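You operate a simulated robot arm through the tools that you are given. There is no shell and no other tool.

You run a simulated two-armed robot. Do the job below in one go: nothing can be reset, and whatever is moved stays where it is left.

JOB
Press the glass home and put the finished ring in the orange tray.
Fine: the sliding plate ends pushed in.
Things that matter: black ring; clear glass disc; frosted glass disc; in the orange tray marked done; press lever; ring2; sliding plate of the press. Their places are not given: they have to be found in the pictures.

Only the result counts: the job must be done as asked and must still hold three seconds after the hand-in. Knocking over, shifting, dropping, spilling or breaking anything else fails it.

ROBOT AND FRAMES
Two 7-joint arms with two-finger grippers on one trunk that stands fixed in place. Base frame: the origin is at the foot of the trunk, x ahead of it, y to its left, z up; the work surface is at about z = 0.7. Lengths are in m, angles in degrees, forces in N, time in s.
The left shoulder is at [0.058, 0.16, 1.054], the right one opposite. With the tool pointing down near the work surface each hand reaches from about 0.28 to 0.74 m from the base axis, measured 20 degrees to its own side. Payload 2.45 kg a hand.
The tool frame of a hand sits at the grasp point between the pads (the TCP): z along the fingers, y along the line on which they close. The tips reach 0.026 m beyond it. The gripper opens to 0.096 m. The gripper's body begins 0.069 m behind the TCP.
Orientation is that of the tool frame in the base frame, as a unit quaternion [x, y, z, w]. With the fingers straight down and closing along the base's y, the tool's x points along the base's -x, its y along +y and its z along -z.

CONTROLS
- The arms move only by the tool apply_moves. It takes "left_commands", "right_commands" or both (then of equal length, played together; a hand with none holds still); each is a list of rows, each a list of 7 numbers: the shift along the tool's x, y, z in units of 250 mm (1.0 is 250 mm), then the turn, a rotation vector about the tool's x, y, z in units of 180 degrees (1.0 is 180 degrees), then the finger opening in m, from 0 to 0.096. In form: [[tx, ty, tz, wx, wy, wz, jaw], ...]. A call has 1 to 20 rows; each row is the pose to reach, as a shift and turn from the pose commanded when the call began, along the tool's axes at that moment. A call with a number of a shift or a turn outside -1 to 1 is refused whole. A row lasts 0.2 s, in which the tool goes at most 0.05 m and 8.6 degrees; a call with a longer step from one row to the next is refused whole, and so is a gripper value outside its range. A pose out of reach is approached as far as the arm can. The call stops where the force on the tool passes 60 N (or 10 N more than at its start, if that is more) or the arm is blocked; 0.2 s more then pass. The fingers move at their own pace and stop on an object; they squeeze with about 30 N. The grip force told is the motor's: it shows also when the fingers shut on nothing. Time passes only in rows, and 0.2 s behind the last, so rows that repeat a pose let the fingers close. The reply holds the time, the measured pose of the TCP, the force on the tool along the base axes, the opening and the grip force, in the units named above and with some noise, with the torque about the TCP (base axes, N m) and any sound that the robot's microphone picked up.
- Cameras (640 x 400 px; columns grow to the right, rows downward): "scene" is now at [0.1643, -0.0159, 1.5277]; the picture's right is [-0.18, -0.98, -0.00], its down [-0.75, 0.14, -0.65] and it looks along [0.64, -0.12, -0.76] (base axes); focal length 290 px, centre (320, 200). "left" rides on the left gripper at [0.082, -0.003, -0.098] in its tool frame; the picture's right is [0.04, 1.00, 0.00], its down [-0.73, 0.03, -0.68] and it looks along [-0.68, 0.03, 0.73] (tool axes); focal length 256 px, centre (320, 200). "right" rides on the right gripper at [0.082, 0.003, -0.098] in its tool frame; the picture's right is [-0.04, 1.00, 0.00], its down [-0.73, -0.03, -0.68] and it looks along [-0.68, -0.03, 0.73] (tool axes); focal length 256 px, centre (320, 200).
- camera(camera): a new picture of that camera. The clock stands still meanwhile.
- slide_trunk(by): slides the trunk up (or, below 0, down) by that many m; the arms and the scene camera ride with it, the base frame stays. It gives what a move gives, with no picture.
- pan_tilt(pan, tilt): turns the head with the scene camera to pan (to the left, within 120 degrees either way) and tilt (down, from -29 to 69), counted from straight ahead of the robot. It gives what a move gives.
- locate(camera, pixels): for up to 12 pixels [column, row] of the newest picture of that camera ("zoom" is the newest enlarged one), the place [x, y, z] in the base frame of the surface seen there, good to about 0.002 m. The clock stands still meanwhile.
- zoom(camera, box): a new picture of the part [left, top, right, bottom] of that camera's present view, enlarged. The clock stands still meanwhile.
- hand_in(): hands the job in; it is judged then, once.

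Leave the grippers open and the arms clear of the work at the hand-in unless told otherwise.

The tools are called after "Emit:" by a JSON object that holds its "fn" and its "kwargs". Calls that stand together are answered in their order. apply_moves: Moves the arms, as the interface text tells. Its arguments: {"type":"object","properties":{"left_commands":{"type":"array","items":{"type":"array","items":{"type":"number"}}},"right_commands":{"type":"array","items":{"type":"array","items":{"type":"number"}}}},"required":[]} The other tools are called the same way: slide_trunk (by) slides the trunk up or down; pan_tilt (pan, tilt) turns the head that bears the scene camera; camera (camera) takes a picture; locate (camera, pixels) gives the place of the surface under pixels of a picture; zoom (camera, box) takes an enlarged picture of a part of a camera's view; hand_in () hands the job in.

At the start:

```text
time_s: 0.0
left_position: [0.5256, 0.0936, 1.2621]
left_orientation: [0.0, 1.0, 0.0, -0.001]
left_force: [-0.6, 0.0, -0.3]
left_moment: [0.03, -0.03, 0.02]
left_width: 0.0961
left_finger_force: 0.1
right_position: [0.5297, -0.376, 1.2629]
right_orientation: [0.0, 1.0, -0.001, 0.001]
right_force: [-0.5, -0.2, 0.5]
right_moment: [-0.01, 0.01, 0.02]
right_width: 0.0961
right_finger_force: 0.0
trunk travel left (down, up): [-0.225, 0.342]
head pan, tilt: [-10.6, 49.0]
```

scene: 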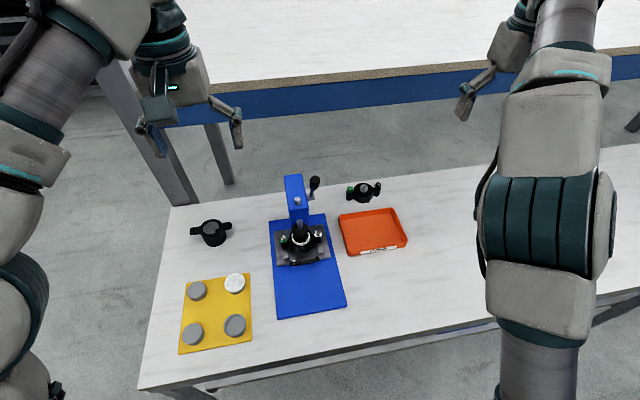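
right: 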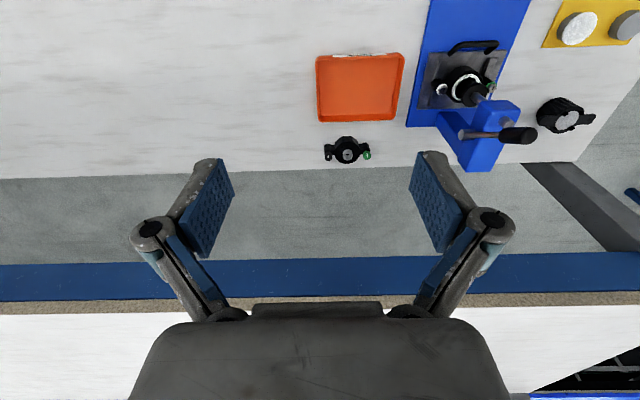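
left: 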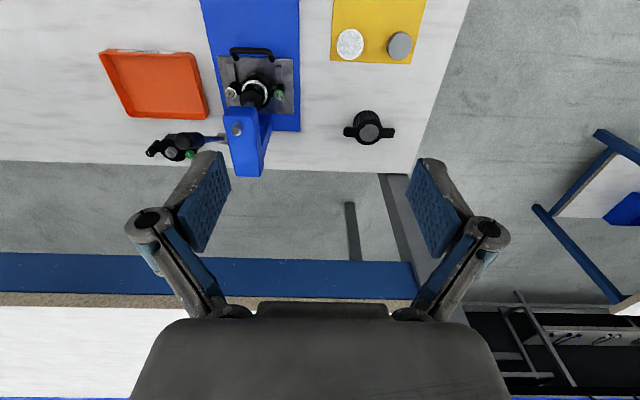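

I see a blue press with a lever, a sliding plate, an orange tray, a yellow mat with four discs, and two ring-like parts. I'll zoom in on the press area and the rest before moving anything.

Emit:
{"fn": "zoom", "kwargs": {"camera": "scene", "box": [250, 160, 420, 270]}}

Emit:
{"fn": "zoom", "kwargs": {"camera": "scene", "box": [160, 200, 280, 360]}}

Emit:
{"fn": "zoom", "kwargs": {"camera": "left", "box": [100, 0, 440, 200]}}

Emit:
{"fn": "zoom", "kwargs": {"camera": "right", "box": [300, 0, 640, 200]}}

```text
3.64 times, centred on (335, 215) of scene
```

zoom: 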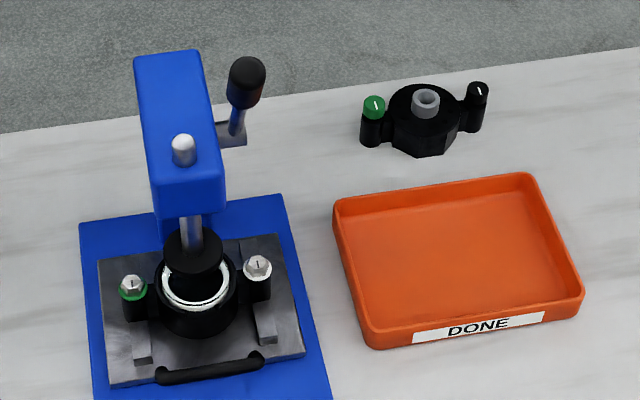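

```text
2.50 times, centred on (220, 280) of scene
```

zoom: 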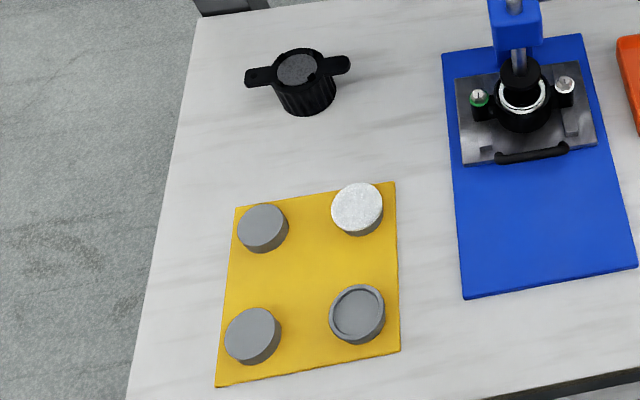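

```text
1.88 times, centred on (270, 100) of left
```

zoom: 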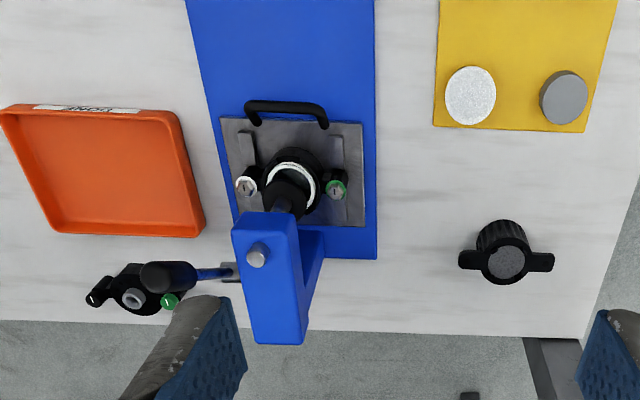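

```text
1.88 times, centred on (470, 100) of right
```

zoom: 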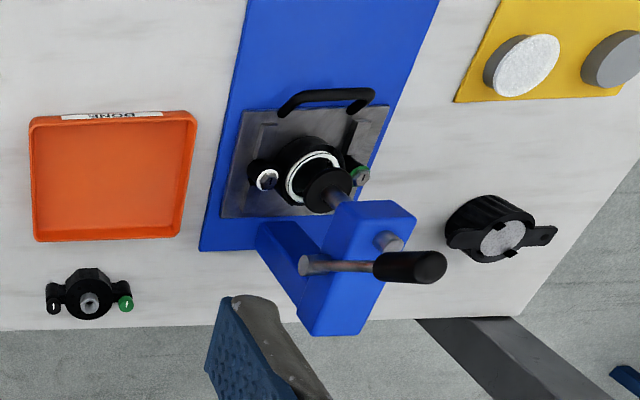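

I'll get the positions of the main things in the scene picture: the press ram, plate handle, lever knob, part at (365,190), tray, part at (211,230), and the discs.

Emit:
{"fn": "camera", "kwargs": {"camera": "scene"}}

Emit:
{"fn": "locate", "kwargs": {"camera": "scene", "pixels": [[298, 200], [314, 182], [365, 190], [372, 232], [210, 228], [197, 290], [235, 282], [192, 333], [235, 325], [305, 262], [285, 241], [319, 232]]}}

Emit:
{"fn": "locate", "kwargs": {"camera": "scene", "pixels": [[345, 213], [399, 208], [406, 241], [350, 254], [280, 265], [330, 258], [272, 224], [326, 214], [345, 303], [277, 318], [170, 205], [140, 388]]}}

```text
taken
```

scene: 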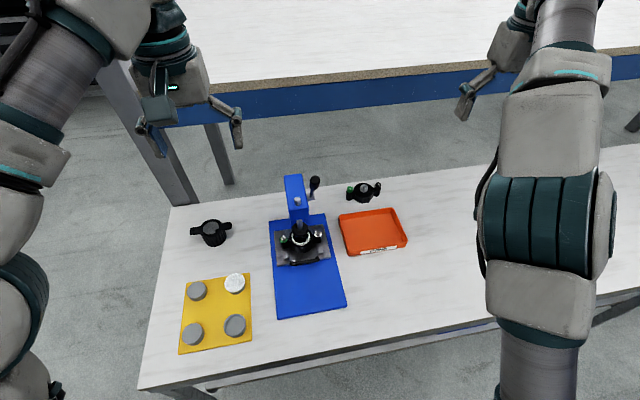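

```text
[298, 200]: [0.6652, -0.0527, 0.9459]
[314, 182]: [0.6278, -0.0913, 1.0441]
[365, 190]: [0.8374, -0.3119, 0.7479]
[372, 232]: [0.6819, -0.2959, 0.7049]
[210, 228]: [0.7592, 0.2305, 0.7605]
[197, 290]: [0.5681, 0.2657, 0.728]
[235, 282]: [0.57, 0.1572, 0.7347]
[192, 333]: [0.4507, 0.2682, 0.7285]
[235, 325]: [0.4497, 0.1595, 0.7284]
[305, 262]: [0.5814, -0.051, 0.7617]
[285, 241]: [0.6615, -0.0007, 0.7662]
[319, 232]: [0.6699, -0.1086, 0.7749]
```

```text
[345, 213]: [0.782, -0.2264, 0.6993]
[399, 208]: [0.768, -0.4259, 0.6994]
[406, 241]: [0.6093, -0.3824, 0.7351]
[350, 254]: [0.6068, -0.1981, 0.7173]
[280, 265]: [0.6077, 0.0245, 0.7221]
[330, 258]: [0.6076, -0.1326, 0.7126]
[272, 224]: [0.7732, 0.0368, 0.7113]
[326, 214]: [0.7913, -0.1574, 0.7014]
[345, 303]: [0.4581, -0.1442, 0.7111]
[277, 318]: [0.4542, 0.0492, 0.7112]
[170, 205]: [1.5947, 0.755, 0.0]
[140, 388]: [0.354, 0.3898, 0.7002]
```

The press head is near (0.67,-0.05), the lever knob near (0.63,-0.09,1.04), the tray centre near (0.69,-0.31), the ring2-like part near (0.84,-0.31), and the discs at x 0.45–0.57. I'll zoom in much tighter on the plate, the ram and the two loose black parts.

Emit:
{"fn": "zoom", "kwargs": {"camera": "scene", "box": [270, 215, 335, 270]}}

Emit:
{"fn": "zoom", "kwargs": {"camera": "scene", "box": [340, 170, 390, 210]}}

Emit:
{"fn": "zoom", "kwargs": {"camera": "scene", "box": [185, 210, 240, 255]}}

Emit:
{"fn": "zoom", "kwargs": {"camera": "scene", "box": [275, 165, 335, 215]}}

Emit:
{"fn": "zoom", "kwargs": {"camera": "left", "box": [205, 40, 305, 180]}}

```text
7.27 times, centred on (302, 242) of scene
```

zoom: 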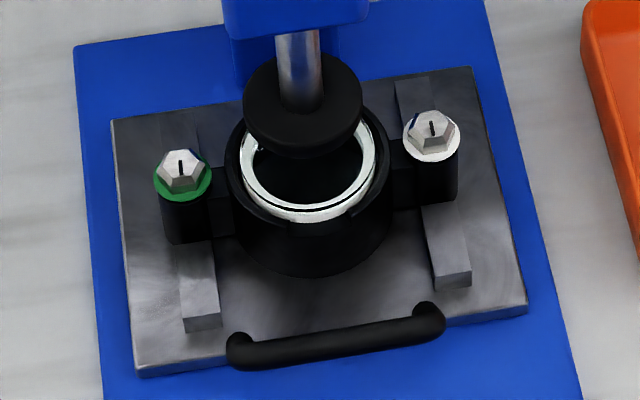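

```text
10.00 times, centred on (365, 190) of scene
```

zoom: 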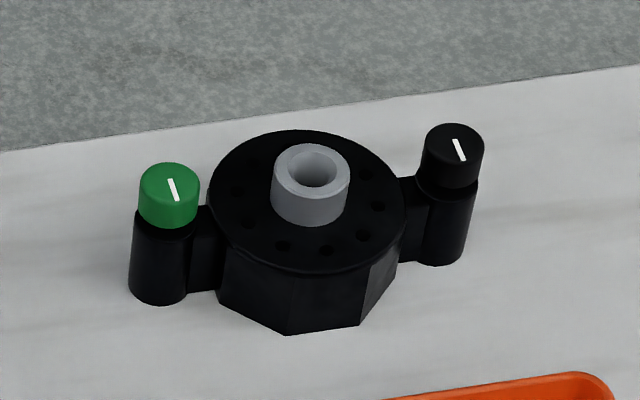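

```text
8.89 times, centred on (212, 232) of scene
```

zoom: 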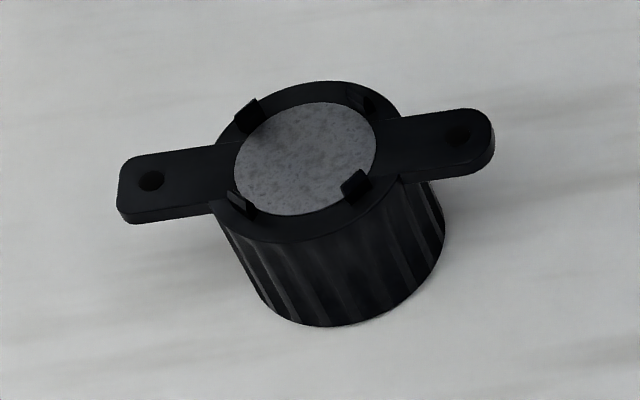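

```text
8.00 times, centred on (305, 190) of scene
```

zoom: 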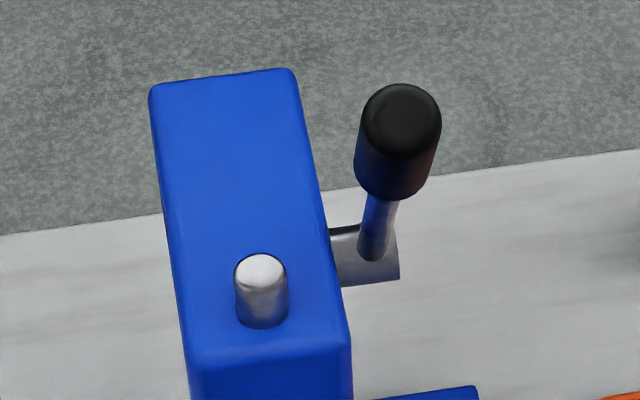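

```text
2.86 times, centred on (255, 110) of left
```

zoom: 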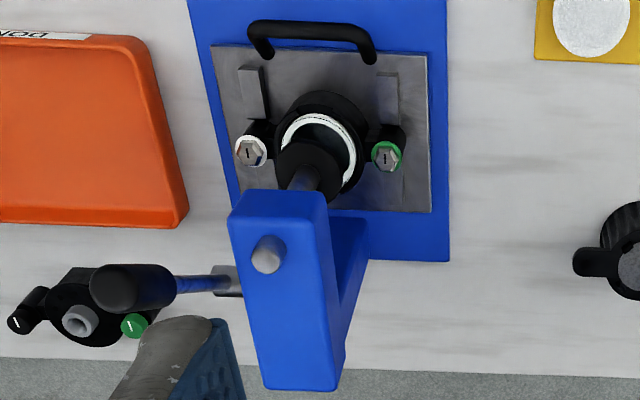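

The ring in the press is a black ring with two posts (green collar on the left, white collar on the right) and a whitish annulus just inside it, with the ram above. I can't tell whether glass is in it, so I'll bring the left hand lower in front of the press for a closer look.

Emit:
{"fn": "apply_moves", "kwargs": {"left_commands": [[0.037, -0.08, 0.137, 0, 0, 0, 0.096], [0.075, -0.16, 0.274, 0, 0, 0, 0.096], [0.112, -0.24, 0.411, 0, 0, 0, 0.096], [0.15, -0.32, 0.549, 0, 0, 0, 0.096], [0.187, -0.4, 0.686, 0, 0, 0, 0.096], [0.225, -0.49, 0.823, 0, 0, 0, 0.096], [0.262, -0.574, 0.96, 0, 0, 0, 0.096]]}}

Emit:
{"fn": "camera", "kwargs": {"camera": "left"}}

Emit:
{"fn": "zoom", "kwargs": {"camera": "left", "box": [200, 60, 440, 210]}}

```text
time_s: 1.6
left_position: [0.4587, -0.0534, 1.0248]
left_orientation: [-0.001, 1.0, 0.001, 0.001]
left_force: [-0.2, 0.6, 0.6]
left_moment: [0.03, -0.01, 0.03]
left_width: 0.0959
left_finger_force: 0.1
right_position: [0.5263, -0.376, 1.2651]
right_orientation: [0.0, 1.0, 0.0, 0.002]
right_force: [0.5, -0.3, 0.1]
right_moment: [-0.01, -0.01, 0.03]
right_width: 0.0962
right_finger_force: 0.1
trunk travel left (down, up): [-0.225, 0.342]
head pan, tilt: [-10.6, 49.0]
```

```text
taken
```

left: 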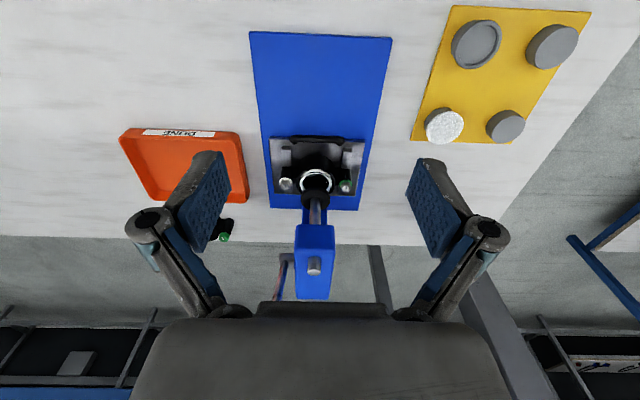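

```text
2.67 times, centred on (320, 135) of left
```

zoom: 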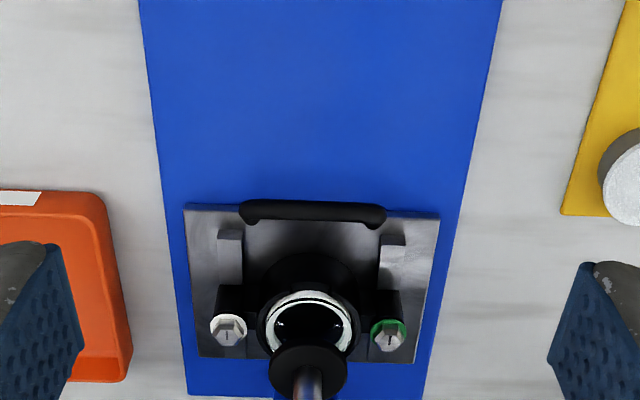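

There seems to be a shiny surface inside the white annulus. I'll zoom tighter there, and on the yellow mat discs.

Emit:
{"fn": "zoom", "kwargs": {"camera": "left", "box": [264, 130, 370, 210]}}

Emit:
{"fn": "zoom", "kwargs": {"camera": "left", "box": [400, 0, 600, 150]}}

Emit:
{"fn": "locate", "kwargs": {"camera": "left", "pixels": [[285, 184], [346, 187], [316, 183], [302, 185], [330, 185], [316, 171], [316, 162], [316, 155], [316, 140], [280, 140], [362, 145], [316, 232]]}}

```text
5.00 times, centred on (317, 170) of left
```

zoom: 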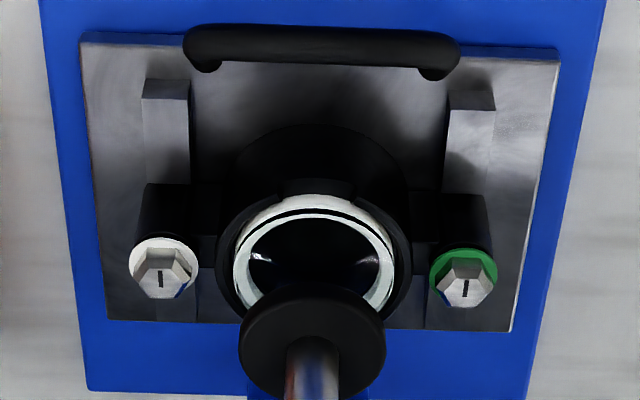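

```text
2.67 times, centred on (500, 75) of left
```

zoom: 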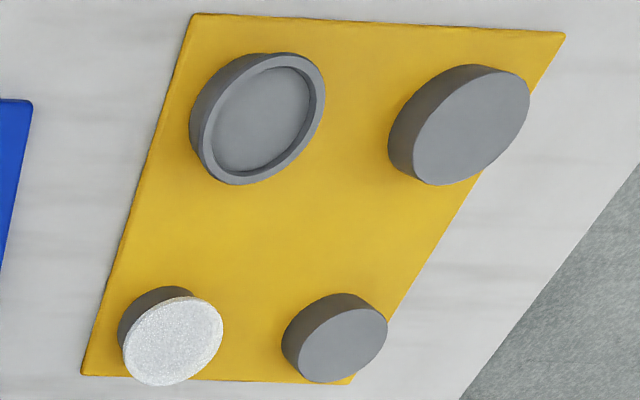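

```text
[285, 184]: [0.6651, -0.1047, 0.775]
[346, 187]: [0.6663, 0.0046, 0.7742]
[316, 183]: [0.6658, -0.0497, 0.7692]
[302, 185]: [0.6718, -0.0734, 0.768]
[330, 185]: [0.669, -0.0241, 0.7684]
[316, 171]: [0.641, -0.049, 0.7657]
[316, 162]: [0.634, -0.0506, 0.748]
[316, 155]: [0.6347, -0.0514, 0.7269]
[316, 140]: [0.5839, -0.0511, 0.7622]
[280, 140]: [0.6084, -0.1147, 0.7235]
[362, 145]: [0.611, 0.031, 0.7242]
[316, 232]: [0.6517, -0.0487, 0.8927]
```

The shiny spots show a clear, lens-like glass already lying in the ring under the ram (glass surface about z 0.769). So the press has to be worked with the lever. I'll measure the lever and ram geometry in zoomed scene views.

Emit:
{"fn": "zoom", "kwargs": {"camera": "scene", "box": [275, 165, 335, 215]}}

Emit:
{"fn": "locate", "kwargs": {"camera": "zoom", "pixels": [[400, 105], [400, 140], [370, 160], [430, 170], [395, 185], [378, 220], [370, 250], [390, 270], [345, 270], [320, 180], [260, 265], [225, 80]]}}

Emit:
{"fn": "zoom", "kwargs": {"camera": "scene", "box": [270, 205, 335, 260]}}

Emit:
{"fn": "locate", "kwargs": {"camera": "zoom", "pixels": [[300, 120], [270, 200], [330, 200], [300, 225], [250, 180], [355, 175], [182, 230], [432, 200], [300, 285], [310, 310], [260, 20], [340, 60]]}}

```text
8.00 times, centred on (305, 190) of scene
```

zoom: 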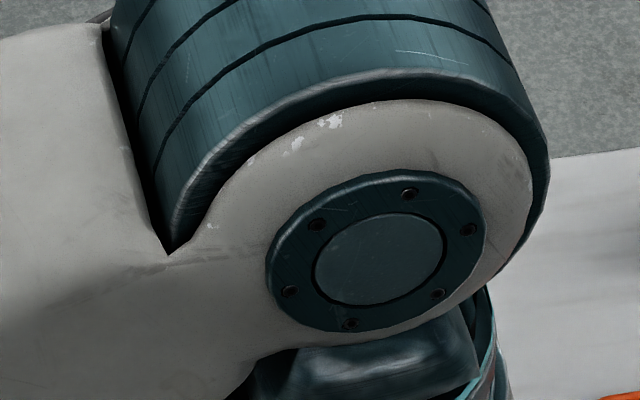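

```text
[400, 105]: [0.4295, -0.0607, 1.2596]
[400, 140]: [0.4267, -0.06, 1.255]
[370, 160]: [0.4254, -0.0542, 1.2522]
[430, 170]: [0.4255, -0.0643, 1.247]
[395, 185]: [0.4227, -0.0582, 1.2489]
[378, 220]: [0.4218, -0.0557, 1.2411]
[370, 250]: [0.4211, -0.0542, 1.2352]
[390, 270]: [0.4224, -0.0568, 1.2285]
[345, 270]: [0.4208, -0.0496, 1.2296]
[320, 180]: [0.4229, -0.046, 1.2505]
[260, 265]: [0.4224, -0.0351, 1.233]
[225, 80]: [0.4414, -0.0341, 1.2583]
```

```text
7.27 times, centred on (302, 232) of scene
```

zoom: 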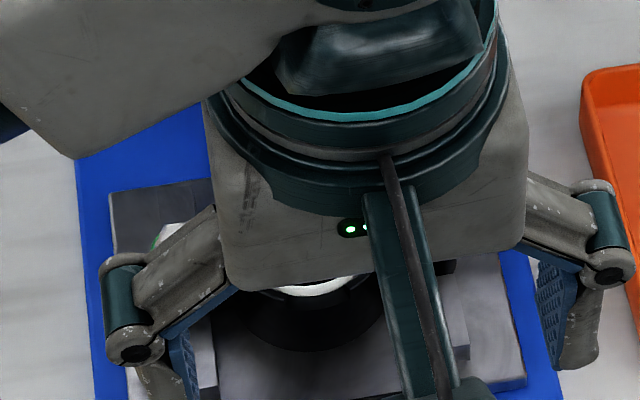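

```text
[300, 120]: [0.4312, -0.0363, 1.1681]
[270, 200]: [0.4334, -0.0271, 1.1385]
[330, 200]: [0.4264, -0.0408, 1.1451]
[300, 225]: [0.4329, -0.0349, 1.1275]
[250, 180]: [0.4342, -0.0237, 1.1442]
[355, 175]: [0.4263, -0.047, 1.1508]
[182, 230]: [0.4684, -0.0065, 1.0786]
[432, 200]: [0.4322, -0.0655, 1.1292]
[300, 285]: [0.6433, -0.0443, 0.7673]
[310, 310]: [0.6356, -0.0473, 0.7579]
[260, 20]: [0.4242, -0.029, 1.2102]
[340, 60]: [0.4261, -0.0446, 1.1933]
```

The left arm blocks the scene view, so I'll swing the left hand out to the left of the press and measure again.

Emit:
{"fn": "apply_moves", "kwargs": {"left_commands": [[0, 0.19, 0, 0, 0, 0, 0.096], [0, 0.38, 0, 0, 0, 0, 0.096], [0, 0.57, 0, 0, 0, 0, 0.096], [0, 0.76, 0, 0, 0, 0, 0.096], [0, 0.95, 0, 0, 0, 0, 0.096]]}}

Emit:
{"fn": "zoom", "kwargs": {"camera": "scene", "box": [275, 165, 335, 215]}}

Emit:
{"fn": "locate", "kwargs": {"camera": "zoom", "pixels": [[400, 105], [400, 140], [370, 160], [430, 170], [395, 185], [378, 220], [370, 250], [390, 270], [345, 270], [320, 180], [260, 265], [225, 80]]}}

Emit:
{"fn": "zoom", "kwargs": {"camera": "scene", "box": [270, 205, 335, 260]}}

Emit:
{"fn": "locate", "kwargs": {"camera": "zoom", "pixels": [[300, 120], [270, 200], [330, 200], [300, 225], [250, 180], [355, 175], [182, 230], [432, 200], [300, 285], [310, 310], [260, 20], [340, 60]]}}

Emit:
{"fn": "camera", "kwargs": {"camera": "left"}}

```text
time_s: 2.8
left_position: [0.4555, 0.1889, 1.0243]
left_orientation: [0.0, 1.0, -0.002, 0.002]
left_force: [0.1, -0.5, 0.1]
left_moment: [-0.03, -0.04, 0.0]
left_width: 0.0963
left_finger_force: 0.2
right_position: [0.5248, -0.3725, 1.2679]
right_orientation: [-0.001, 1.0, -0.002, 0.004]
right_force: [0.1, -0.9, -0.4]
right_moment: [0.0, 0.0, 0.01]
right_width: 0.0959
right_finger_force: 0.1
trunk travel left (down, up): [-0.225, 0.342]
head pan, tilt: [-10.6, 49.0]
```

```text
8.00 times, centred on (305, 190) of scene
```

zoom: 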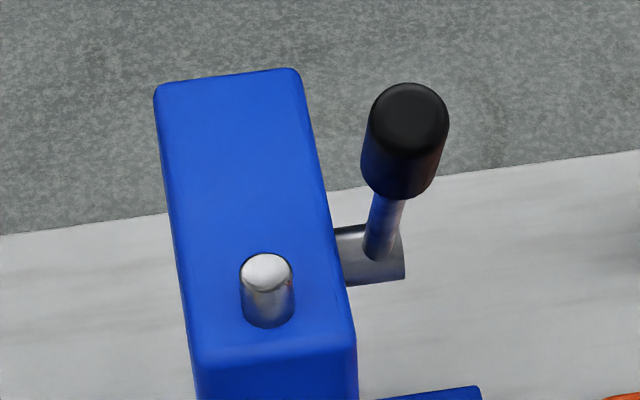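

```text
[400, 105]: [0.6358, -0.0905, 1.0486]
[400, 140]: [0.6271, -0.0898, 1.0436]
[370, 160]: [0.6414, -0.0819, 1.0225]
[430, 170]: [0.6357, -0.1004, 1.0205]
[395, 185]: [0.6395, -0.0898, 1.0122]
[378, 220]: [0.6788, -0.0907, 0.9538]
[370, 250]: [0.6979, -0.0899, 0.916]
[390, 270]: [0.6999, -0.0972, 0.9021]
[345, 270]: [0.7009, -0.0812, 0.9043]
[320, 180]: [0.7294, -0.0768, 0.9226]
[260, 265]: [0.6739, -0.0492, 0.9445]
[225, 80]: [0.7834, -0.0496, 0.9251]
```

```text
7.27 times, centred on (302, 232) of scene
```

zoom: 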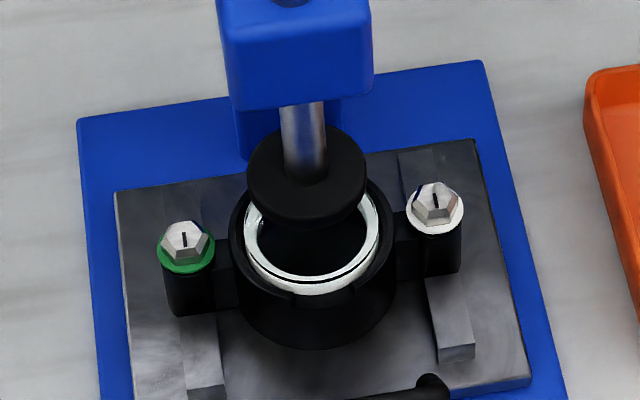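

```text
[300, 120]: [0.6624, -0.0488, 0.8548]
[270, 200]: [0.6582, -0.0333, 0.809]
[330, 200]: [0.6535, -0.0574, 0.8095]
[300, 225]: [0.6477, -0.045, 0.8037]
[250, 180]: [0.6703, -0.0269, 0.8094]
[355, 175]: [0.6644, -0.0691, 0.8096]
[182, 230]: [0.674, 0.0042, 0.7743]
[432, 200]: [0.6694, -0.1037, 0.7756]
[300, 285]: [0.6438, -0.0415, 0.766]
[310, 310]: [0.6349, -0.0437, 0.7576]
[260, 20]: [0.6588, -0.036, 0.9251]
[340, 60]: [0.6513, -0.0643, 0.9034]
```

```text
taken
```

left: 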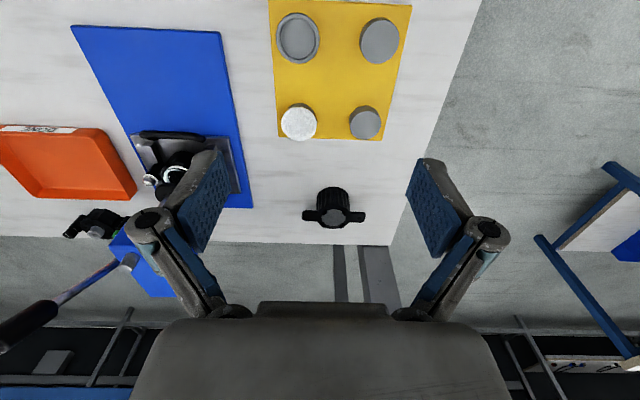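

The ram foot is centred at about (0.668,-0.048) with bottom around z 0.80, over the ring centre (0.667,-0.050). The lever's axle is near (0.70,-0.09,0.89) and its knob near (0.64,-0.09,1.03), leaning toward the robot. I'll cross-check the lever from the right wrist camera.

Emit:
{"fn": "zoom", "kwargs": {"camera": "right", "box": [400, 60, 560, 180]}}

Emit:
{"fn": "locate", "kwargs": {"camera": "zoom", "pixels": [[480, 300], [520, 300], [440, 300], [400, 292], [340, 290], [260, 290], [240, 300], [480, 275], [480, 325], [330, 240], [540, 300], [400, 280]]}}

```text
3.33 times, centred on (480, 120) of right
```

zoom: 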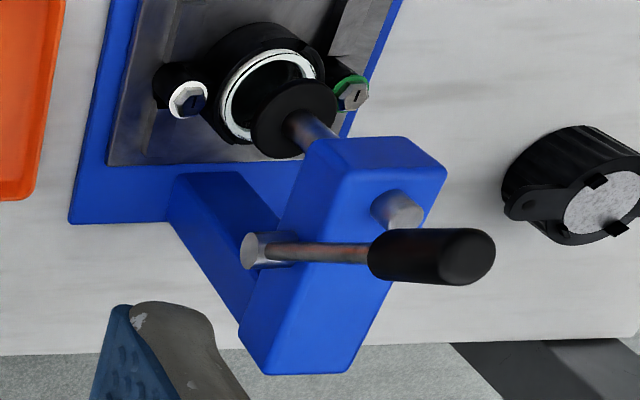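

```text
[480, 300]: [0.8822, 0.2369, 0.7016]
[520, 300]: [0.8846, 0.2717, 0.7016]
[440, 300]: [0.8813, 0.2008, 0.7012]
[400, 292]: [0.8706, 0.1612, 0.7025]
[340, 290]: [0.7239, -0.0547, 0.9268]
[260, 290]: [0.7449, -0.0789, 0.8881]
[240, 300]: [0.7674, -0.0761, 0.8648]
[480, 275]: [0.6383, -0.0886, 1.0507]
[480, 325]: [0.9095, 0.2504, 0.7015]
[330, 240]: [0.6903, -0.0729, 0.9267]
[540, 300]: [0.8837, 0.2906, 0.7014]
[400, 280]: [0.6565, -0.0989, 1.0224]
```

Emit:
{"fn": "locate", "kwargs": {"camera": "zoom", "pixels": [[480, 255], [430, 255], [390, 255], [360, 252], [330, 252], [300, 250], [280, 250], [255, 240], [250, 250], [260, 262], [430, 235], [430, 278]]}}

Emit:
{"fn": "locate", "kwargs": {"camera": "left", "pixels": [[30, 320], [15, 330], [45, 308], [60, 298], [80, 285], [100, 270], [105, 268], [125, 260], [150, 258], [10, 325], [40, 315], [165, 285]]}}

```text
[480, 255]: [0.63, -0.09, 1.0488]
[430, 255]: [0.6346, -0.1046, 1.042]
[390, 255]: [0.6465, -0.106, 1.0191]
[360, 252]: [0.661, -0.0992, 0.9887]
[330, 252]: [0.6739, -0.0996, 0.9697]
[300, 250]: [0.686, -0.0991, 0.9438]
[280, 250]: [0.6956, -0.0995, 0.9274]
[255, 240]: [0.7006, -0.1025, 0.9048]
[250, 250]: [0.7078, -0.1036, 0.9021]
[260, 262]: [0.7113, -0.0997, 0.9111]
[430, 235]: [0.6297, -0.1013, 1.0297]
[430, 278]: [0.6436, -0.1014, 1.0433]
```

```text
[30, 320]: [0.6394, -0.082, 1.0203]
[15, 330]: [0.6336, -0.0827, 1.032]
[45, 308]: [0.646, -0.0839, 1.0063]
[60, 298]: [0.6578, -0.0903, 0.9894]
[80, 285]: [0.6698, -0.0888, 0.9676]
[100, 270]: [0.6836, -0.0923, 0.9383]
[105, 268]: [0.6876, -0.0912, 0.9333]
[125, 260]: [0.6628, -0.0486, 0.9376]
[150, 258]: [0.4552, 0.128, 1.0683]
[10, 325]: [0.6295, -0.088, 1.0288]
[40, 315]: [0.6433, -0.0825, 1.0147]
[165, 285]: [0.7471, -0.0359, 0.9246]
```

The rod lies in the plane y ≈ -0.0945, pivot about (0.708, 0.898) in x–z, and the knob centre is near (0.640, -0.0945, 1.029) at about 0.147 m radius, leaning roughly 27.5° toward the robot. I'll bring the right hand above and beside the knob first.

Emit:
{"fn": "apply_moves", "kwargs": {"right_commands": [[-0.05, 0.148, 0.078, 0, 0, 0, 0.06], [-0.1, 0.296, 0.156, 0, 0, 0, 0.06], [-0.15, 0.445, 0.235, 0, 0, 0, 0.06], [-0.2, 0.593, 0.313, 0, 0, 0, 0.06], [-0.25, 0.741, 0.391, 0, 0, 0, 0.06], [-0.3, 0.89, 0.47, 0, 0, 0, 0.06], [-0.3, 0.89, 0.47, 0, 0, 0, 0.06]]}}

Emit:
{"fn": "camera", "kwargs": {"camera": "right"}}

Emit:
{"fn": "camera", "kwargs": {"camera": "scene"}}

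```text
time_s: 4.4
left_position: [0.4564, 0.1894, 1.0245]
left_orientation: [-0.001, 1.0, -0.001, 0.001]
left_force: [-0.7, 0.0, -0.2]
left_moment: [0.01, 0.02, 0.01]
left_width: 0.0959
left_finger_force: 0.1
right_position: [0.5994, -0.1501, 1.1487]
right_orientation: [-0.001, 1.0, -0.001, 0.004]
right_force: [0.3, 0.6, -0.7]
right_moment: [0.02, -0.01, -0.02]
right_width: 0.0599
right_finger_force: 0.1
trunk travel left (down, up): [-0.225, 0.342]
head pan, tilt: [-10.6, 49.0]
```

```text
taken
```

right: 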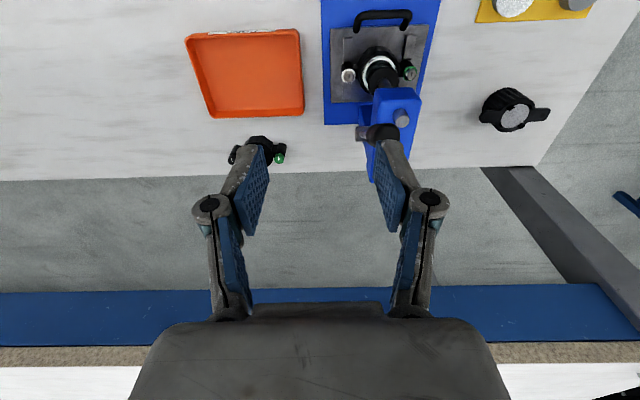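

```text
taken
```

scene: 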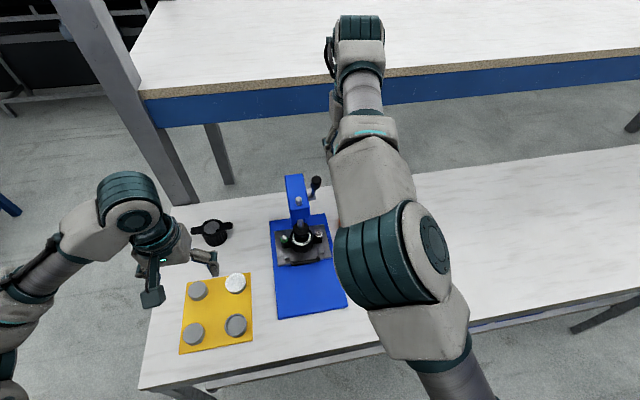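

Right hand is at (0.599,-0.150,1.149). I'll move over the knob at (0.641,-0.0945) staying above z 1.10, then check through the wrist camera.

Emit:
{"fn": "apply_moves", "kwargs": {"right_commands": [[-0.083, 0.111, 0.0, 0, 0, 0, 0.06], [-0.166, 0.222, 0.0, 0, 0, 0, 0.06], [-0.166, 0.222, 0.1, 0, 0, 0, 0.06], [-0.166, 0.222, 0.195, 0, 0, 0, 0.06], [-0.166, 0.222, 0.195, 0, 0, 0, 0.06]]}}

Emit:
{"fn": "camera", "kwargs": {"camera": "right"}}

Emit:
{"fn": "camera", "kwargs": {"camera": "left"}}

```text
time_s: 5.6
left_position: [0.4548, 0.1895, 1.0244]
left_orientation: [0.0, 1.0, -0.001, 0.002]
left_force: [-0.7, 0.0, -0.1]
left_moment: [-0.01, -0.01, 0.05]
left_width: 0.0959
left_finger_force: 0.2
right_position: [0.6425, -0.1317, 1.1013]
right_orientation: [-0.002, 1.0, 0.0, 0.003]
right_force: [0.5, 0.4, 0.0]
right_moment: [-0.02, -0.04, -0.02]
right_width: 0.0603
right_finger_force: 0.2
right hand out of reach, approached as far as the arm can: row 1, 2, 3, 4, 5
trunk travel left (down, up): [-0.225, 0.342]
head pan, tilt: [-10.6, 49.0]
```

```text
taken
```

right: 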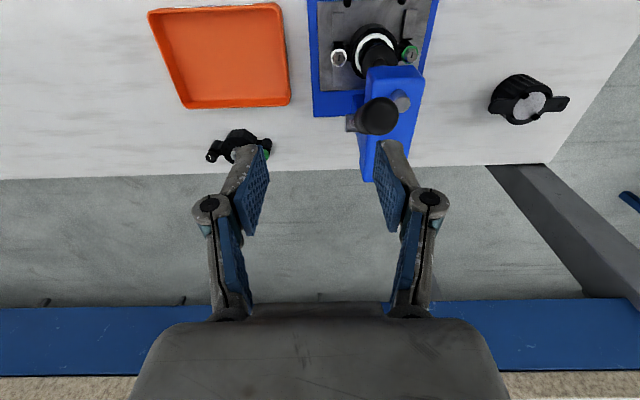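

```text
taken
```

left: 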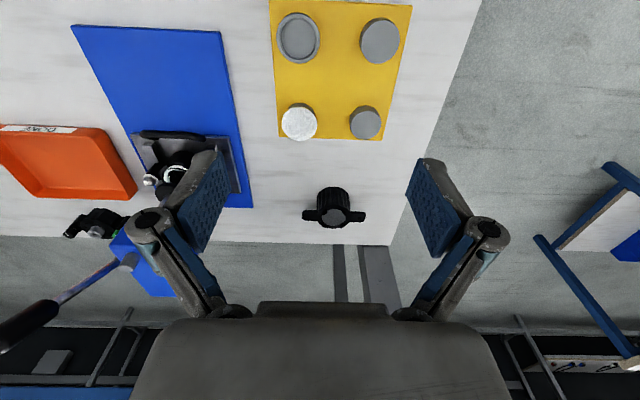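

The right hand says it's out of reach at that height (TCP stuck at y -0.132). The lever is high relative to the shoulder, so I'll raise the trunk by 0.22 m, which should bring the knob into the hand's comfortable zone. Both hands are in free air and will ride up.

Emit:
{"fn": "slide_trunk", "kwargs": {"by": 0.22}}

```text
time_s: 7.9
left_position: [0.4566, 0.1892, 1.2445]
left_orientation: [-0.001, 1.0, 0.0, 0.002]
left_force: [-0.7, -0.8, 0.4]
left_moment: [0.02, 0.0, -0.05]
left_width: 0.096
left_finger_force: 0.1
right_position: [0.6103, -0.1303, 1.3865]
right_orientation: [-0.001, 0.998, -0.002, 0.057]
right_force: [0.0, 0.8, 0.3]
right_moment: [-0.02, -0.02, 0.0]
right_width: 0.0594
right_finger_force: 0.1
trunk travel left (down, up): [-0.445, 0.122]
head pan, tilt: [-10.6, 49.0]
```

The right hand drifted while riding up (tilted ~6°). I'll send a hold row to see what pose it is commanded to.

Emit:
{"fn": "apply_moves", "kwargs": {"right_commands": [[0, 0, 0, 0, 0, 0, 0.06], [0, 0, 0, 0, 0, 0, 0.06]]}}

```text
time_s: 8.5
left_position: [0.4563, 0.1899, 1.2441]
left_orientation: [0.001, 1.0, -0.001, 0.002]
left_force: [-0.7, -0.3, -0.4]
left_moment: [0.02, 0.02, 0.02]
left_width: 0.096
left_finger_force: 0.1
right_position: [0.6117, -0.1296, 1.3871]
right_orientation: [-0.001, 0.998, -0.002, 0.058]
right_force: [0.1, 0.0, -1.0]
right_moment: [0.04, -0.01, 0.01]
right_width: 0.06
right_finger_force: 0.1
trunk travel left (down, up): [-0.445, 0.122]
head pan, tilt: [-10.6, 49.0]
```

The commanded pose equals the present one: (0.612,-0.130,1.387), tilted 6.65° about y. I'll straighten the tool and move to (0.641,-0.0945,1.15), above the knob.

Emit:
{"fn": "apply_moves", "kwargs": {"right_commands": [[-0.001, 0.023, 0.159, 0, 0.0062, 0, 0.06], [-0.002, 0.047, 0.318, 0, 0.0123, 0, 0.06], [-0.0035, 0.07, 0.477, 0, 0.0185, 0, 0.06], [-0.005, 0.093, 0.637, 0, 0.0246, 0, 0.06], [-0.006, 0.117, 0.796, 0, 0.0308, 0, 0.06], [-0.007, 0.14, 0.955, 0, 0.0369, 0, 0.06], [-0.007, 0.14, 0.955, 0, 0.0369, 0, 0.06]]}}

Emit:
{"fn": "camera", "kwargs": {"camera": "right"}}

Emit:
{"fn": "camera", "kwargs": {"camera": "scene"}}

```text
time_s: 10.1
left_position: [0.4561, 0.1912, 1.2458]
left_orientation: [-0.001, 1.0, -0.001, 0.002]
left_force: [0.9, -0.5, 0.3]
left_moment: [-0.01, -0.04, 0.02]
left_width: 0.0959
left_finger_force: 0.1
right_position: [0.6381, -0.1284, 1.1489]
right_orientation: [-0.004, 1.0, 0.0, 0.001]
right_force: [-0.5, 0.8, -0.5]
right_moment: [-0.03, -0.01, -0.01]
right_width: 0.0601
right_finger_force: 0.1
right hand out of reach, approached as far as the arm can: row 1, 2, 3, 4, 5, 6, 7
trunk travel left (down, up): [-0.445, 0.122]
head pan, tilt: [-10.6, 49.0]
```

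```text
taken
```

right: 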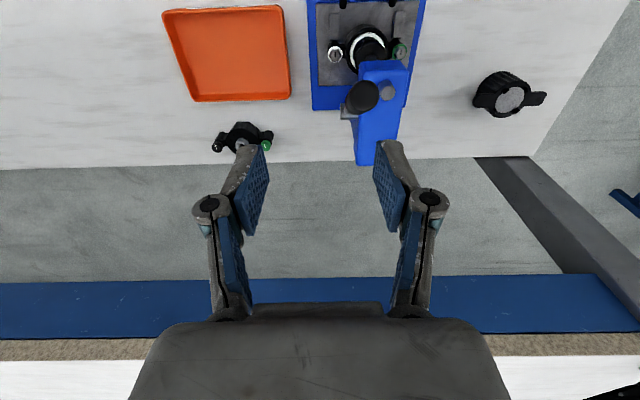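

```text
taken
```

scene: 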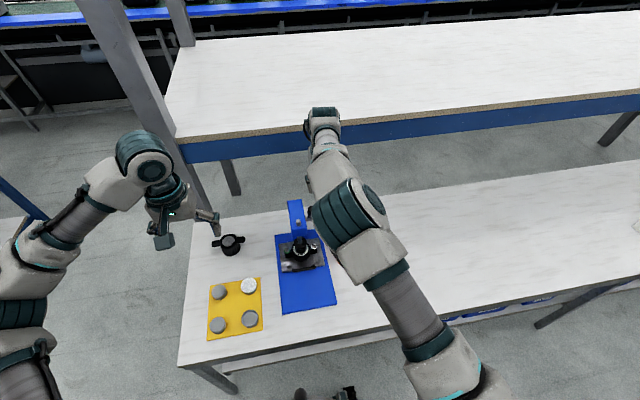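

The right hand is stopped at y ≈ -0.13 again, which looks like a joint limit rather than extension. I'll back off toward the robot and test whether it can go further inward from there.

Emit:
{"fn": "apply_moves", "kwargs": {"right_commands": [[0.14, 0, -0.05, 0, 0, 0, 0.06], [0.28, 0.0, -0.1, 0, 0, 0, 0.06], [0.42, 0.0, -0.15, 0, 0, 0, 0.06], [0.56, 0.0, -0.2, 0, 0, 0, 0.06], [0.56, 0.1, -0.2, 0, 0, 0, 0.06], [0.56, 0.2, -0.2, 0, 0, 0, 0.06], [0.56, 0.3, -0.2, 0, 0, 0, 0.06]]}}

```text
time_s: 11.7
left_position: [0.4559, 0.1921, 1.2455]
left_orientation: [-0.001, 1.0, -0.002, 0.003]
left_force: [0.6, 0.3, 0.2]
left_moment: [0.03, 0.0, -0.02]
left_width: 0.0961
left_finger_force: 0.1
right_position: [0.6194, -0.1301, 1.229]
right_orientation: [-0.002, 1.0, -0.003, 0.0]
right_force: [0.7, -0.5, -0.1]
right_moment: [0.0, 0.07, -0.01]
right_width: 0.0599
right_finger_force: 0.0
right hand out of reach, approached as far as the arm can: row 1, 2, 3, 4, 5, 6, 7
trunk travel left (down, up): [-0.445, 0.122]
head pan, tilt: [-10.6, 49.0]
```

It couldn't retreat either, so it's stuck at a local joint limit. I'll move outward (to the right) to unlock it.

Emit:
{"fn": "apply_moves", "kwargs": {"right_commands": [[0.0, -0.16, 0, 0, 0, 0, 0.06], [0.0, -0.32, 0, 0, 0, 0, 0.06], [0.0, -0.48, 0, 0, 0, 0, 0.06], [0.1, -0.6, 0, 0, 0, 0, 0.06], [0.2, -0.7, 0, 0, 0, 0, 0.06], [0.3, -0.7, 0, 0, 0, 0, 0.06]]}}

Emit:
{"fn": "camera", "kwargs": {"camera": "scene"}}

```text
time_s: 13.1
left_position: [0.4549, 0.1899, 1.2454]
left_orientation: [-0.001, 1.0, 0.0, 0.002]
left_force: [0.4, 0.5, 0.2]
left_moment: [-0.02, -0.04, 0.0]
left_width: 0.0962
left_finger_force: 0.1
right_position: [0.5411, -0.308, 1.2305]
right_orientation: [-0.002, 1.0, -0.001, 0.001]
right_force: [-0.1, 0.7, -0.2]
right_moment: [-0.01, 0.0, 0.0]
right_width: 0.0602
right_finger_force: 0.2
trunk travel left (down, up): [-0.445, 0.122]
head pan, tilt: [-10.6, 49.0]
```

```text
taken
```

scene: 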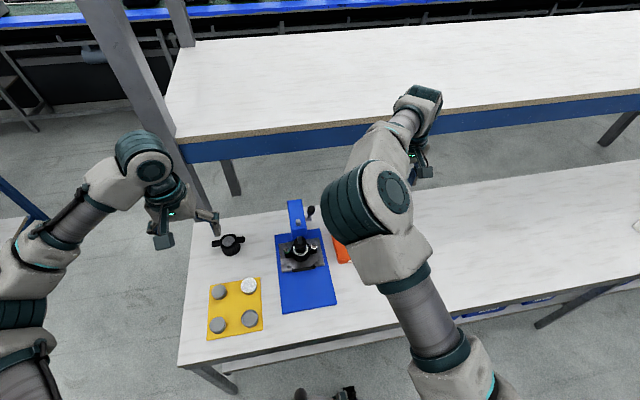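

Unlocked at (0.541,-0.308,1.231). I'll test how far inward the right hand can go nearer the robot (x ≈ 0.48), since I'll need it for the ring too.

Emit:
{"fn": "apply_moves", "kwargs": {"right_commands": [[0.12, 0.08, 0.03, 0, 0, 0, 0.06], [0.24, 0.2, 0.06, 0, 0, 0, 0.06], [0.24, 0.36, 0.09, 0, 0, 0, 0.06], [0.24, 0.52, 0.12, 0, 0, 0, 0.06], [0.24, 0.68, 0.12, 0, 0, 0, 0.06], [0.24, 0.84, 0.12, 0, 0, 0, 0.06], [0.24, 1.0, 0.12, 0, 0, 0, 0.06]]}}

Emit:
{"fn": "camera", "kwargs": {"camera": "scene"}}

```text
time_s: 14.7
left_position: [0.459, 0.1929, 1.2443]
left_orientation: [-0.001, 1.0, -0.001, 0.001]
left_force: [-0.5, -0.6, -0.6]
left_moment: [-0.03, 0.05, -0.03]
left_width: 0.0962
left_finger_force: 0.1
right_position: [0.6178, -0.1364, 1.2301]
right_orientation: [-0.002, 1.0, -0.003, -0.002]
right_force: [0.2, 0.0, 0.0]
right_moment: [-0.01, 0.01, -0.01]
right_width: 0.0602
right_finger_force: 0.1
right hand out of reach, approached as far as the arm can: row 2, 3, 4, 5, 6, 7
trunk travel left (down, up): [-0.445, 0.122]
head pan, tilt: [-10.6, 49.0]
```

```text
taken
```

scene: 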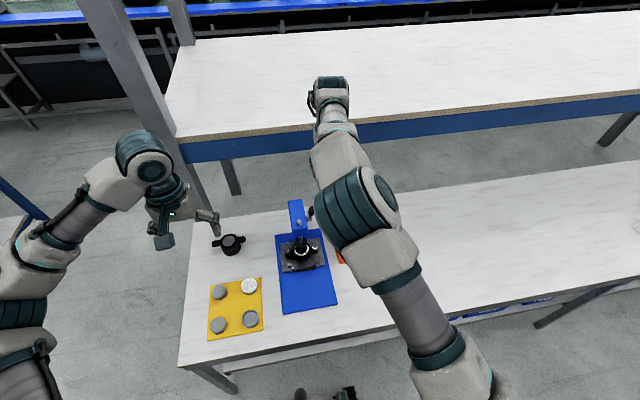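

The hand is too high relative to its shoulder (wrist above shoulder), which locks it up. The rated zone is with the TCP ~0.35 m below the shoulder. I'll go outward and down first, then raise the trunk to nearly its maximum so the lever lies in the normal work zone.

Emit:
{"fn": "apply_moves", "kwargs": {"right_commands": [[0.0, -0.16, 0, 0, 0, 0, 0.06], [0.0, -0.32, 0, 0, 0, 0, 0.06], [0.05, -0.48, 0, 0, 0, 0, 0.06], [0.1, -0.64, 0, 0, 0, 0, 0.06], [0.15, -0.72, 0.15, 0, 0, 0, 0.06], [0.2, -0.72, 0.33, 0, 0, 0, 0.06], [0.25, -0.72, 0.5, 0, 0, 0, 0.06]]}}

Emit:
{"fn": "slide_trunk", "kwargs": {"by": 0.12}}

```text
time_s: 16.3
left_position: [0.4566, 0.1883, 1.2441]
left_orientation: [-0.001, 1.0, 0.0, 0.002]
left_force: [0.1, 0.2, 0.0]
left_moment: [0.02, -0.02, 0.0]
left_width: 0.096
left_finger_force: 0.1
right_position: [0.5507, -0.3214, 1.1056]
right_orientation: [-0.002, 1.0, -0.002, 0.0]
right_force: [-0.1, -0.6, -0.7]
right_moment: [0.0, 0.04, -0.02]
right_width: 0.0601
right_finger_force: 0.1
trunk travel left (down, up): [-0.445, 0.122]
head pan, tilt: [-10.6, 49.0]
```

```text
time_s: 17.8
left_position: [0.4575, 0.1902, 1.3638]
left_orientation: [-0.001, 1.0, -0.001, 0.002]
left_force: [-0.8, 0.5, 0.2]
left_moment: [-0.04, -0.03, 0.0]
left_width: 0.0959
left_finger_force: 0.0
right_position: [0.549, -0.3208, 1.227]
right_orientation: [-0.002, 1.0, -0.002, 0.001]
right_force: [-0.2, 1.5, -1.0]
right_moment: [0.01, 0.0, 0.0]
right_width: 0.0598
right_finger_force: 0.1
trunk travel left (down, up): [-0.565, 0.002]
head pan, tilt: [-10.6, 49.0]
```

Shoulders are now at z ≈ 1.39. I'll lower the right hand to z 1.10 off to the side, then move inward at x ≈ 0.55.

Emit:
{"fn": "apply_moves", "kwargs": {"right_commands": [[0, 0.0, 0.17, 0, 0, 0, 0.06], [0, 0.0, 0.34, 0, 0, 0, 0.06], [0, 0.0, 0.51, 0, 0, 0, 0.06], [0, 0.18, 0.51, 0, 0, 0, 0.06], [0, 0.36, 0.51, 0, 0, 0, 0.06], [0, 0.54, 0.51, 0, 0, 0, 0.06], [0, 0.72, 0.51, 0, 0, 0, 0.06], [0, 0.9, 0.51, 0, 0, 0, 0.06]]}}

Emit:
{"fn": "camera", "kwargs": {"camera": "scene"}}

```text
time_s: 19.6
left_position: [0.4568, 0.19, 1.3645]
left_orientation: [0.0, 1.0, 0.0, 0.002]
left_force: [0.2, -0.1, 0.1]
left_moment: [0.0, -0.04, 0.0]
left_width: 0.0958
left_finger_force: 0.1
right_position: [0.6286, -0.1338, 1.0857]
right_orientation: [0.0, 1.0, -0.002, 0.0]
right_force: [0.1, 0.1, -0.2]
right_moment: [-0.02, 0.02, 0.0]
right_width: 0.0599
right_finger_force: 0.1
right hand out of reach, approached as far as the arm can: row 5, 6, 7, 8
trunk travel left (down, up): [-0.565, 0.002]
head pan, tilt: [-10.6, 49.0]
```

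```text
taken
```

scene: 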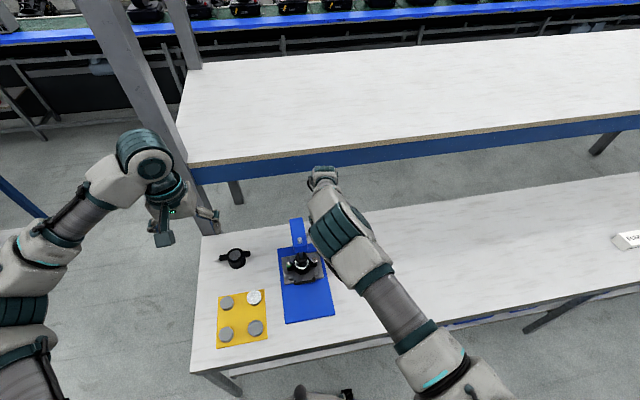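

Same limit (y ≈ -0.134), and x gets pushed out, so some joint (perhaps the wrist roll) saturates in this arm posture. I'll move out again and turn the tool about its own axis counter-clockwise (seen from above) to see if that frees it.

Emit:
{"fn": "apply_moves", "kwargs": {"right_commands": [[0.0, -0.16, 0, 0, 0, 0, 0.06], [0.05, -0.32, 0, 0, 0, 0, 0.06], [0.1, -0.48, 0, 0, 0, 0, 0.06], [0.2, -0.6, 0, 0, 0, -0.045, 0.06], [0.25, -0.6, 0, 0, 0, -0.09, 0.06], [0.25, -0.6, 0, 0, 0, -0.135, 0.06], [0.25, -0.6, 0, 0, 0, -0.18, 0.06], [0.25, -0.6, 0, 0, 0, -0.225, 0.06], [0.25, -0.6, 0, 0, 0, -0.25, 0.06]]}}

Emit:
{"fn": "camera", "kwargs": {"camera": "scene"}}

```text
time_s: 21.6
left_position: [0.4578, 0.1899, 1.3639]
left_orientation: [0.001, 1.0, -0.001, 0.001]
left_force: [-0.7, 0.3, -0.3]
left_moment: [-0.03, -0.02, 0.0]
left_width: 0.096
left_finger_force: 0.1
right_position: [0.5677, -0.2856, 1.0872]
right_orientation: [-0.385, 0.923, -0.002, 0.0]
right_force: [0.1, -0.3, 0.1]
right_moment: [0.0, 0.0, 0.01]
right_width: 0.06
right_finger_force: 0.1
trunk travel left (down, up): [-0.565, 0.002]
head pan, tilt: [-10.6, 49.0]
```

```text
taken
```

scene: 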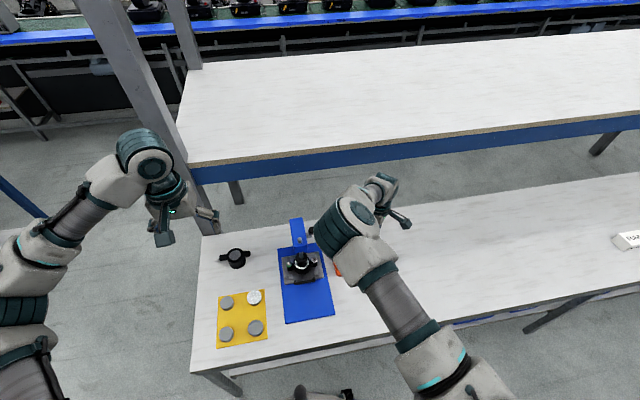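

Yaw is now 45° CCW at (0.568,-0.286). I'll try moving straight inward (+y) by 0.18 m with this yaw.

Emit:
{"fn": "apply_moves", "kwargs": {"right_commands": [[-0.105, 0.105, 0, 0, 0, 0, 0.06], [-0.21, 0.21, 0, 0, 0, 0, 0.06], [-0.315, 0.315, 0, 0, 0, 0, 0.06], [-0.42, 0.42, 0, 0, 0, 0, 0.06], [-0.52, 0.52, 0, 0, 0, 0, 0.06]]}}

Emit:
{"fn": "camera", "kwargs": {"camera": "scene"}}

```text
time_s: 22.8
left_position: [0.4573, 0.1901, 1.3648]
left_orientation: [0.0, 1.0, 0.0, 0.002]
left_force: [-0.3, 0.4, 0.5]
left_moment: [0.0, -0.02, -0.02]
left_width: 0.096
left_finger_force: 0.1
right_position: [0.6306, -0.1223, 1.0752]
right_orientation: [-0.384, 0.923, -0.001, -0.001]
right_force: [0.3, 0.8, -0.4]
right_moment: [0.02, -0.02, 0.0]
right_width: 0.06
right_finger_force: 0.0
right hand out of reach, approached as far as the arm can: row 2, 3, 4, 5
trunk travel left (down, up): [-0.565, 0.002]
head pan, tilt: [-10.6, 49.0]
```

```text
taken
```

scene: 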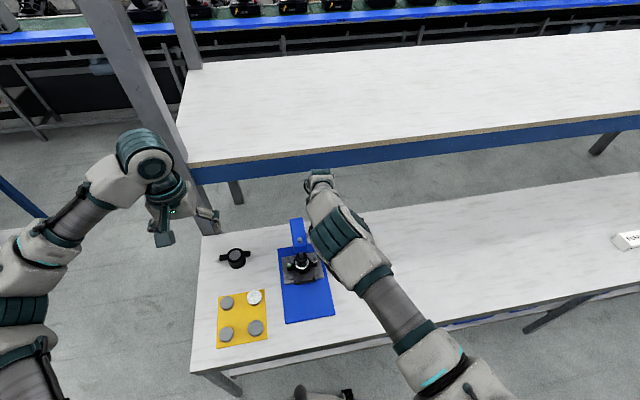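

The limit isn't the wrist roll. This right-arm posture simply can't go inward of y ≈ -0.13. The left arm's posture reached inward easily before, so I'll use the left hand for lever, plate and ring, and keep the right hand for the tray side. First I'll lift the right hand and move it well out of the way, turning its yaw back.

Emit:
{"fn": "apply_moves", "kwargs": {"right_commands": [[0.0, 0.0, -0.16, 0, 0, 0, 0.06], [0.14, -0.09, -0.24, 0, 0, 0, 0.06], [0.28, -0.18, -0.32, 0, 0, 0, 0.06], [0.42, -0.27, -0.4, 0, 0, 0, 0.06], [0.56, -0.36, -0.48, 0, 0, 0.04, 0.06], [0.7, -0.45, -0.48, 0, 0, 0.08, 0.06], [0.84, -0.52, -0.48, 0, 0, 0.12, 0.06], [0.96, -0.59, -0.48, 0, 0, 0.16, 0.06], [0.96, -0.59, -0.48, 0, 0, 0.205, 0.06], [0.96, -0.59, -0.48, 0, 0, 0.25, 0.06]]}}

Emit:
{"fn": "camera", "kwargs": {"camera": "scene"}}

```text
time_s: 25.0
left_position: [0.4567, 0.1894, 1.3645]
left_orientation: [-0.001, 1.0, -0.001, 0.002]
left_force: [0.1, 0.1, 0.3]
left_moment: [0.0, -0.02, -0.02]
left_width: 0.096
left_finger_force: 0.1
right_position: [0.5644, -0.3988, 1.1943]
right_orientation: [0.0, 1.0, -0.001, 0.0]
right_force: [-0.4, 0.0, 1.6]
right_moment: [-0.01, 0.0, -0.02]
right_width: 0.0602
right_finger_force: 0.0
right hand out of reach, approached as far as the arm can: row 1
trunk travel left (down, up): [-0.565, 0.002]
head pan, tilt: [-10.6, 49.0]
```

```text
taken
```

scene: 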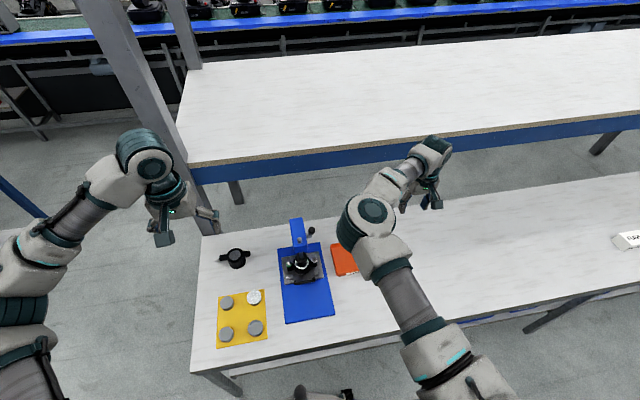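

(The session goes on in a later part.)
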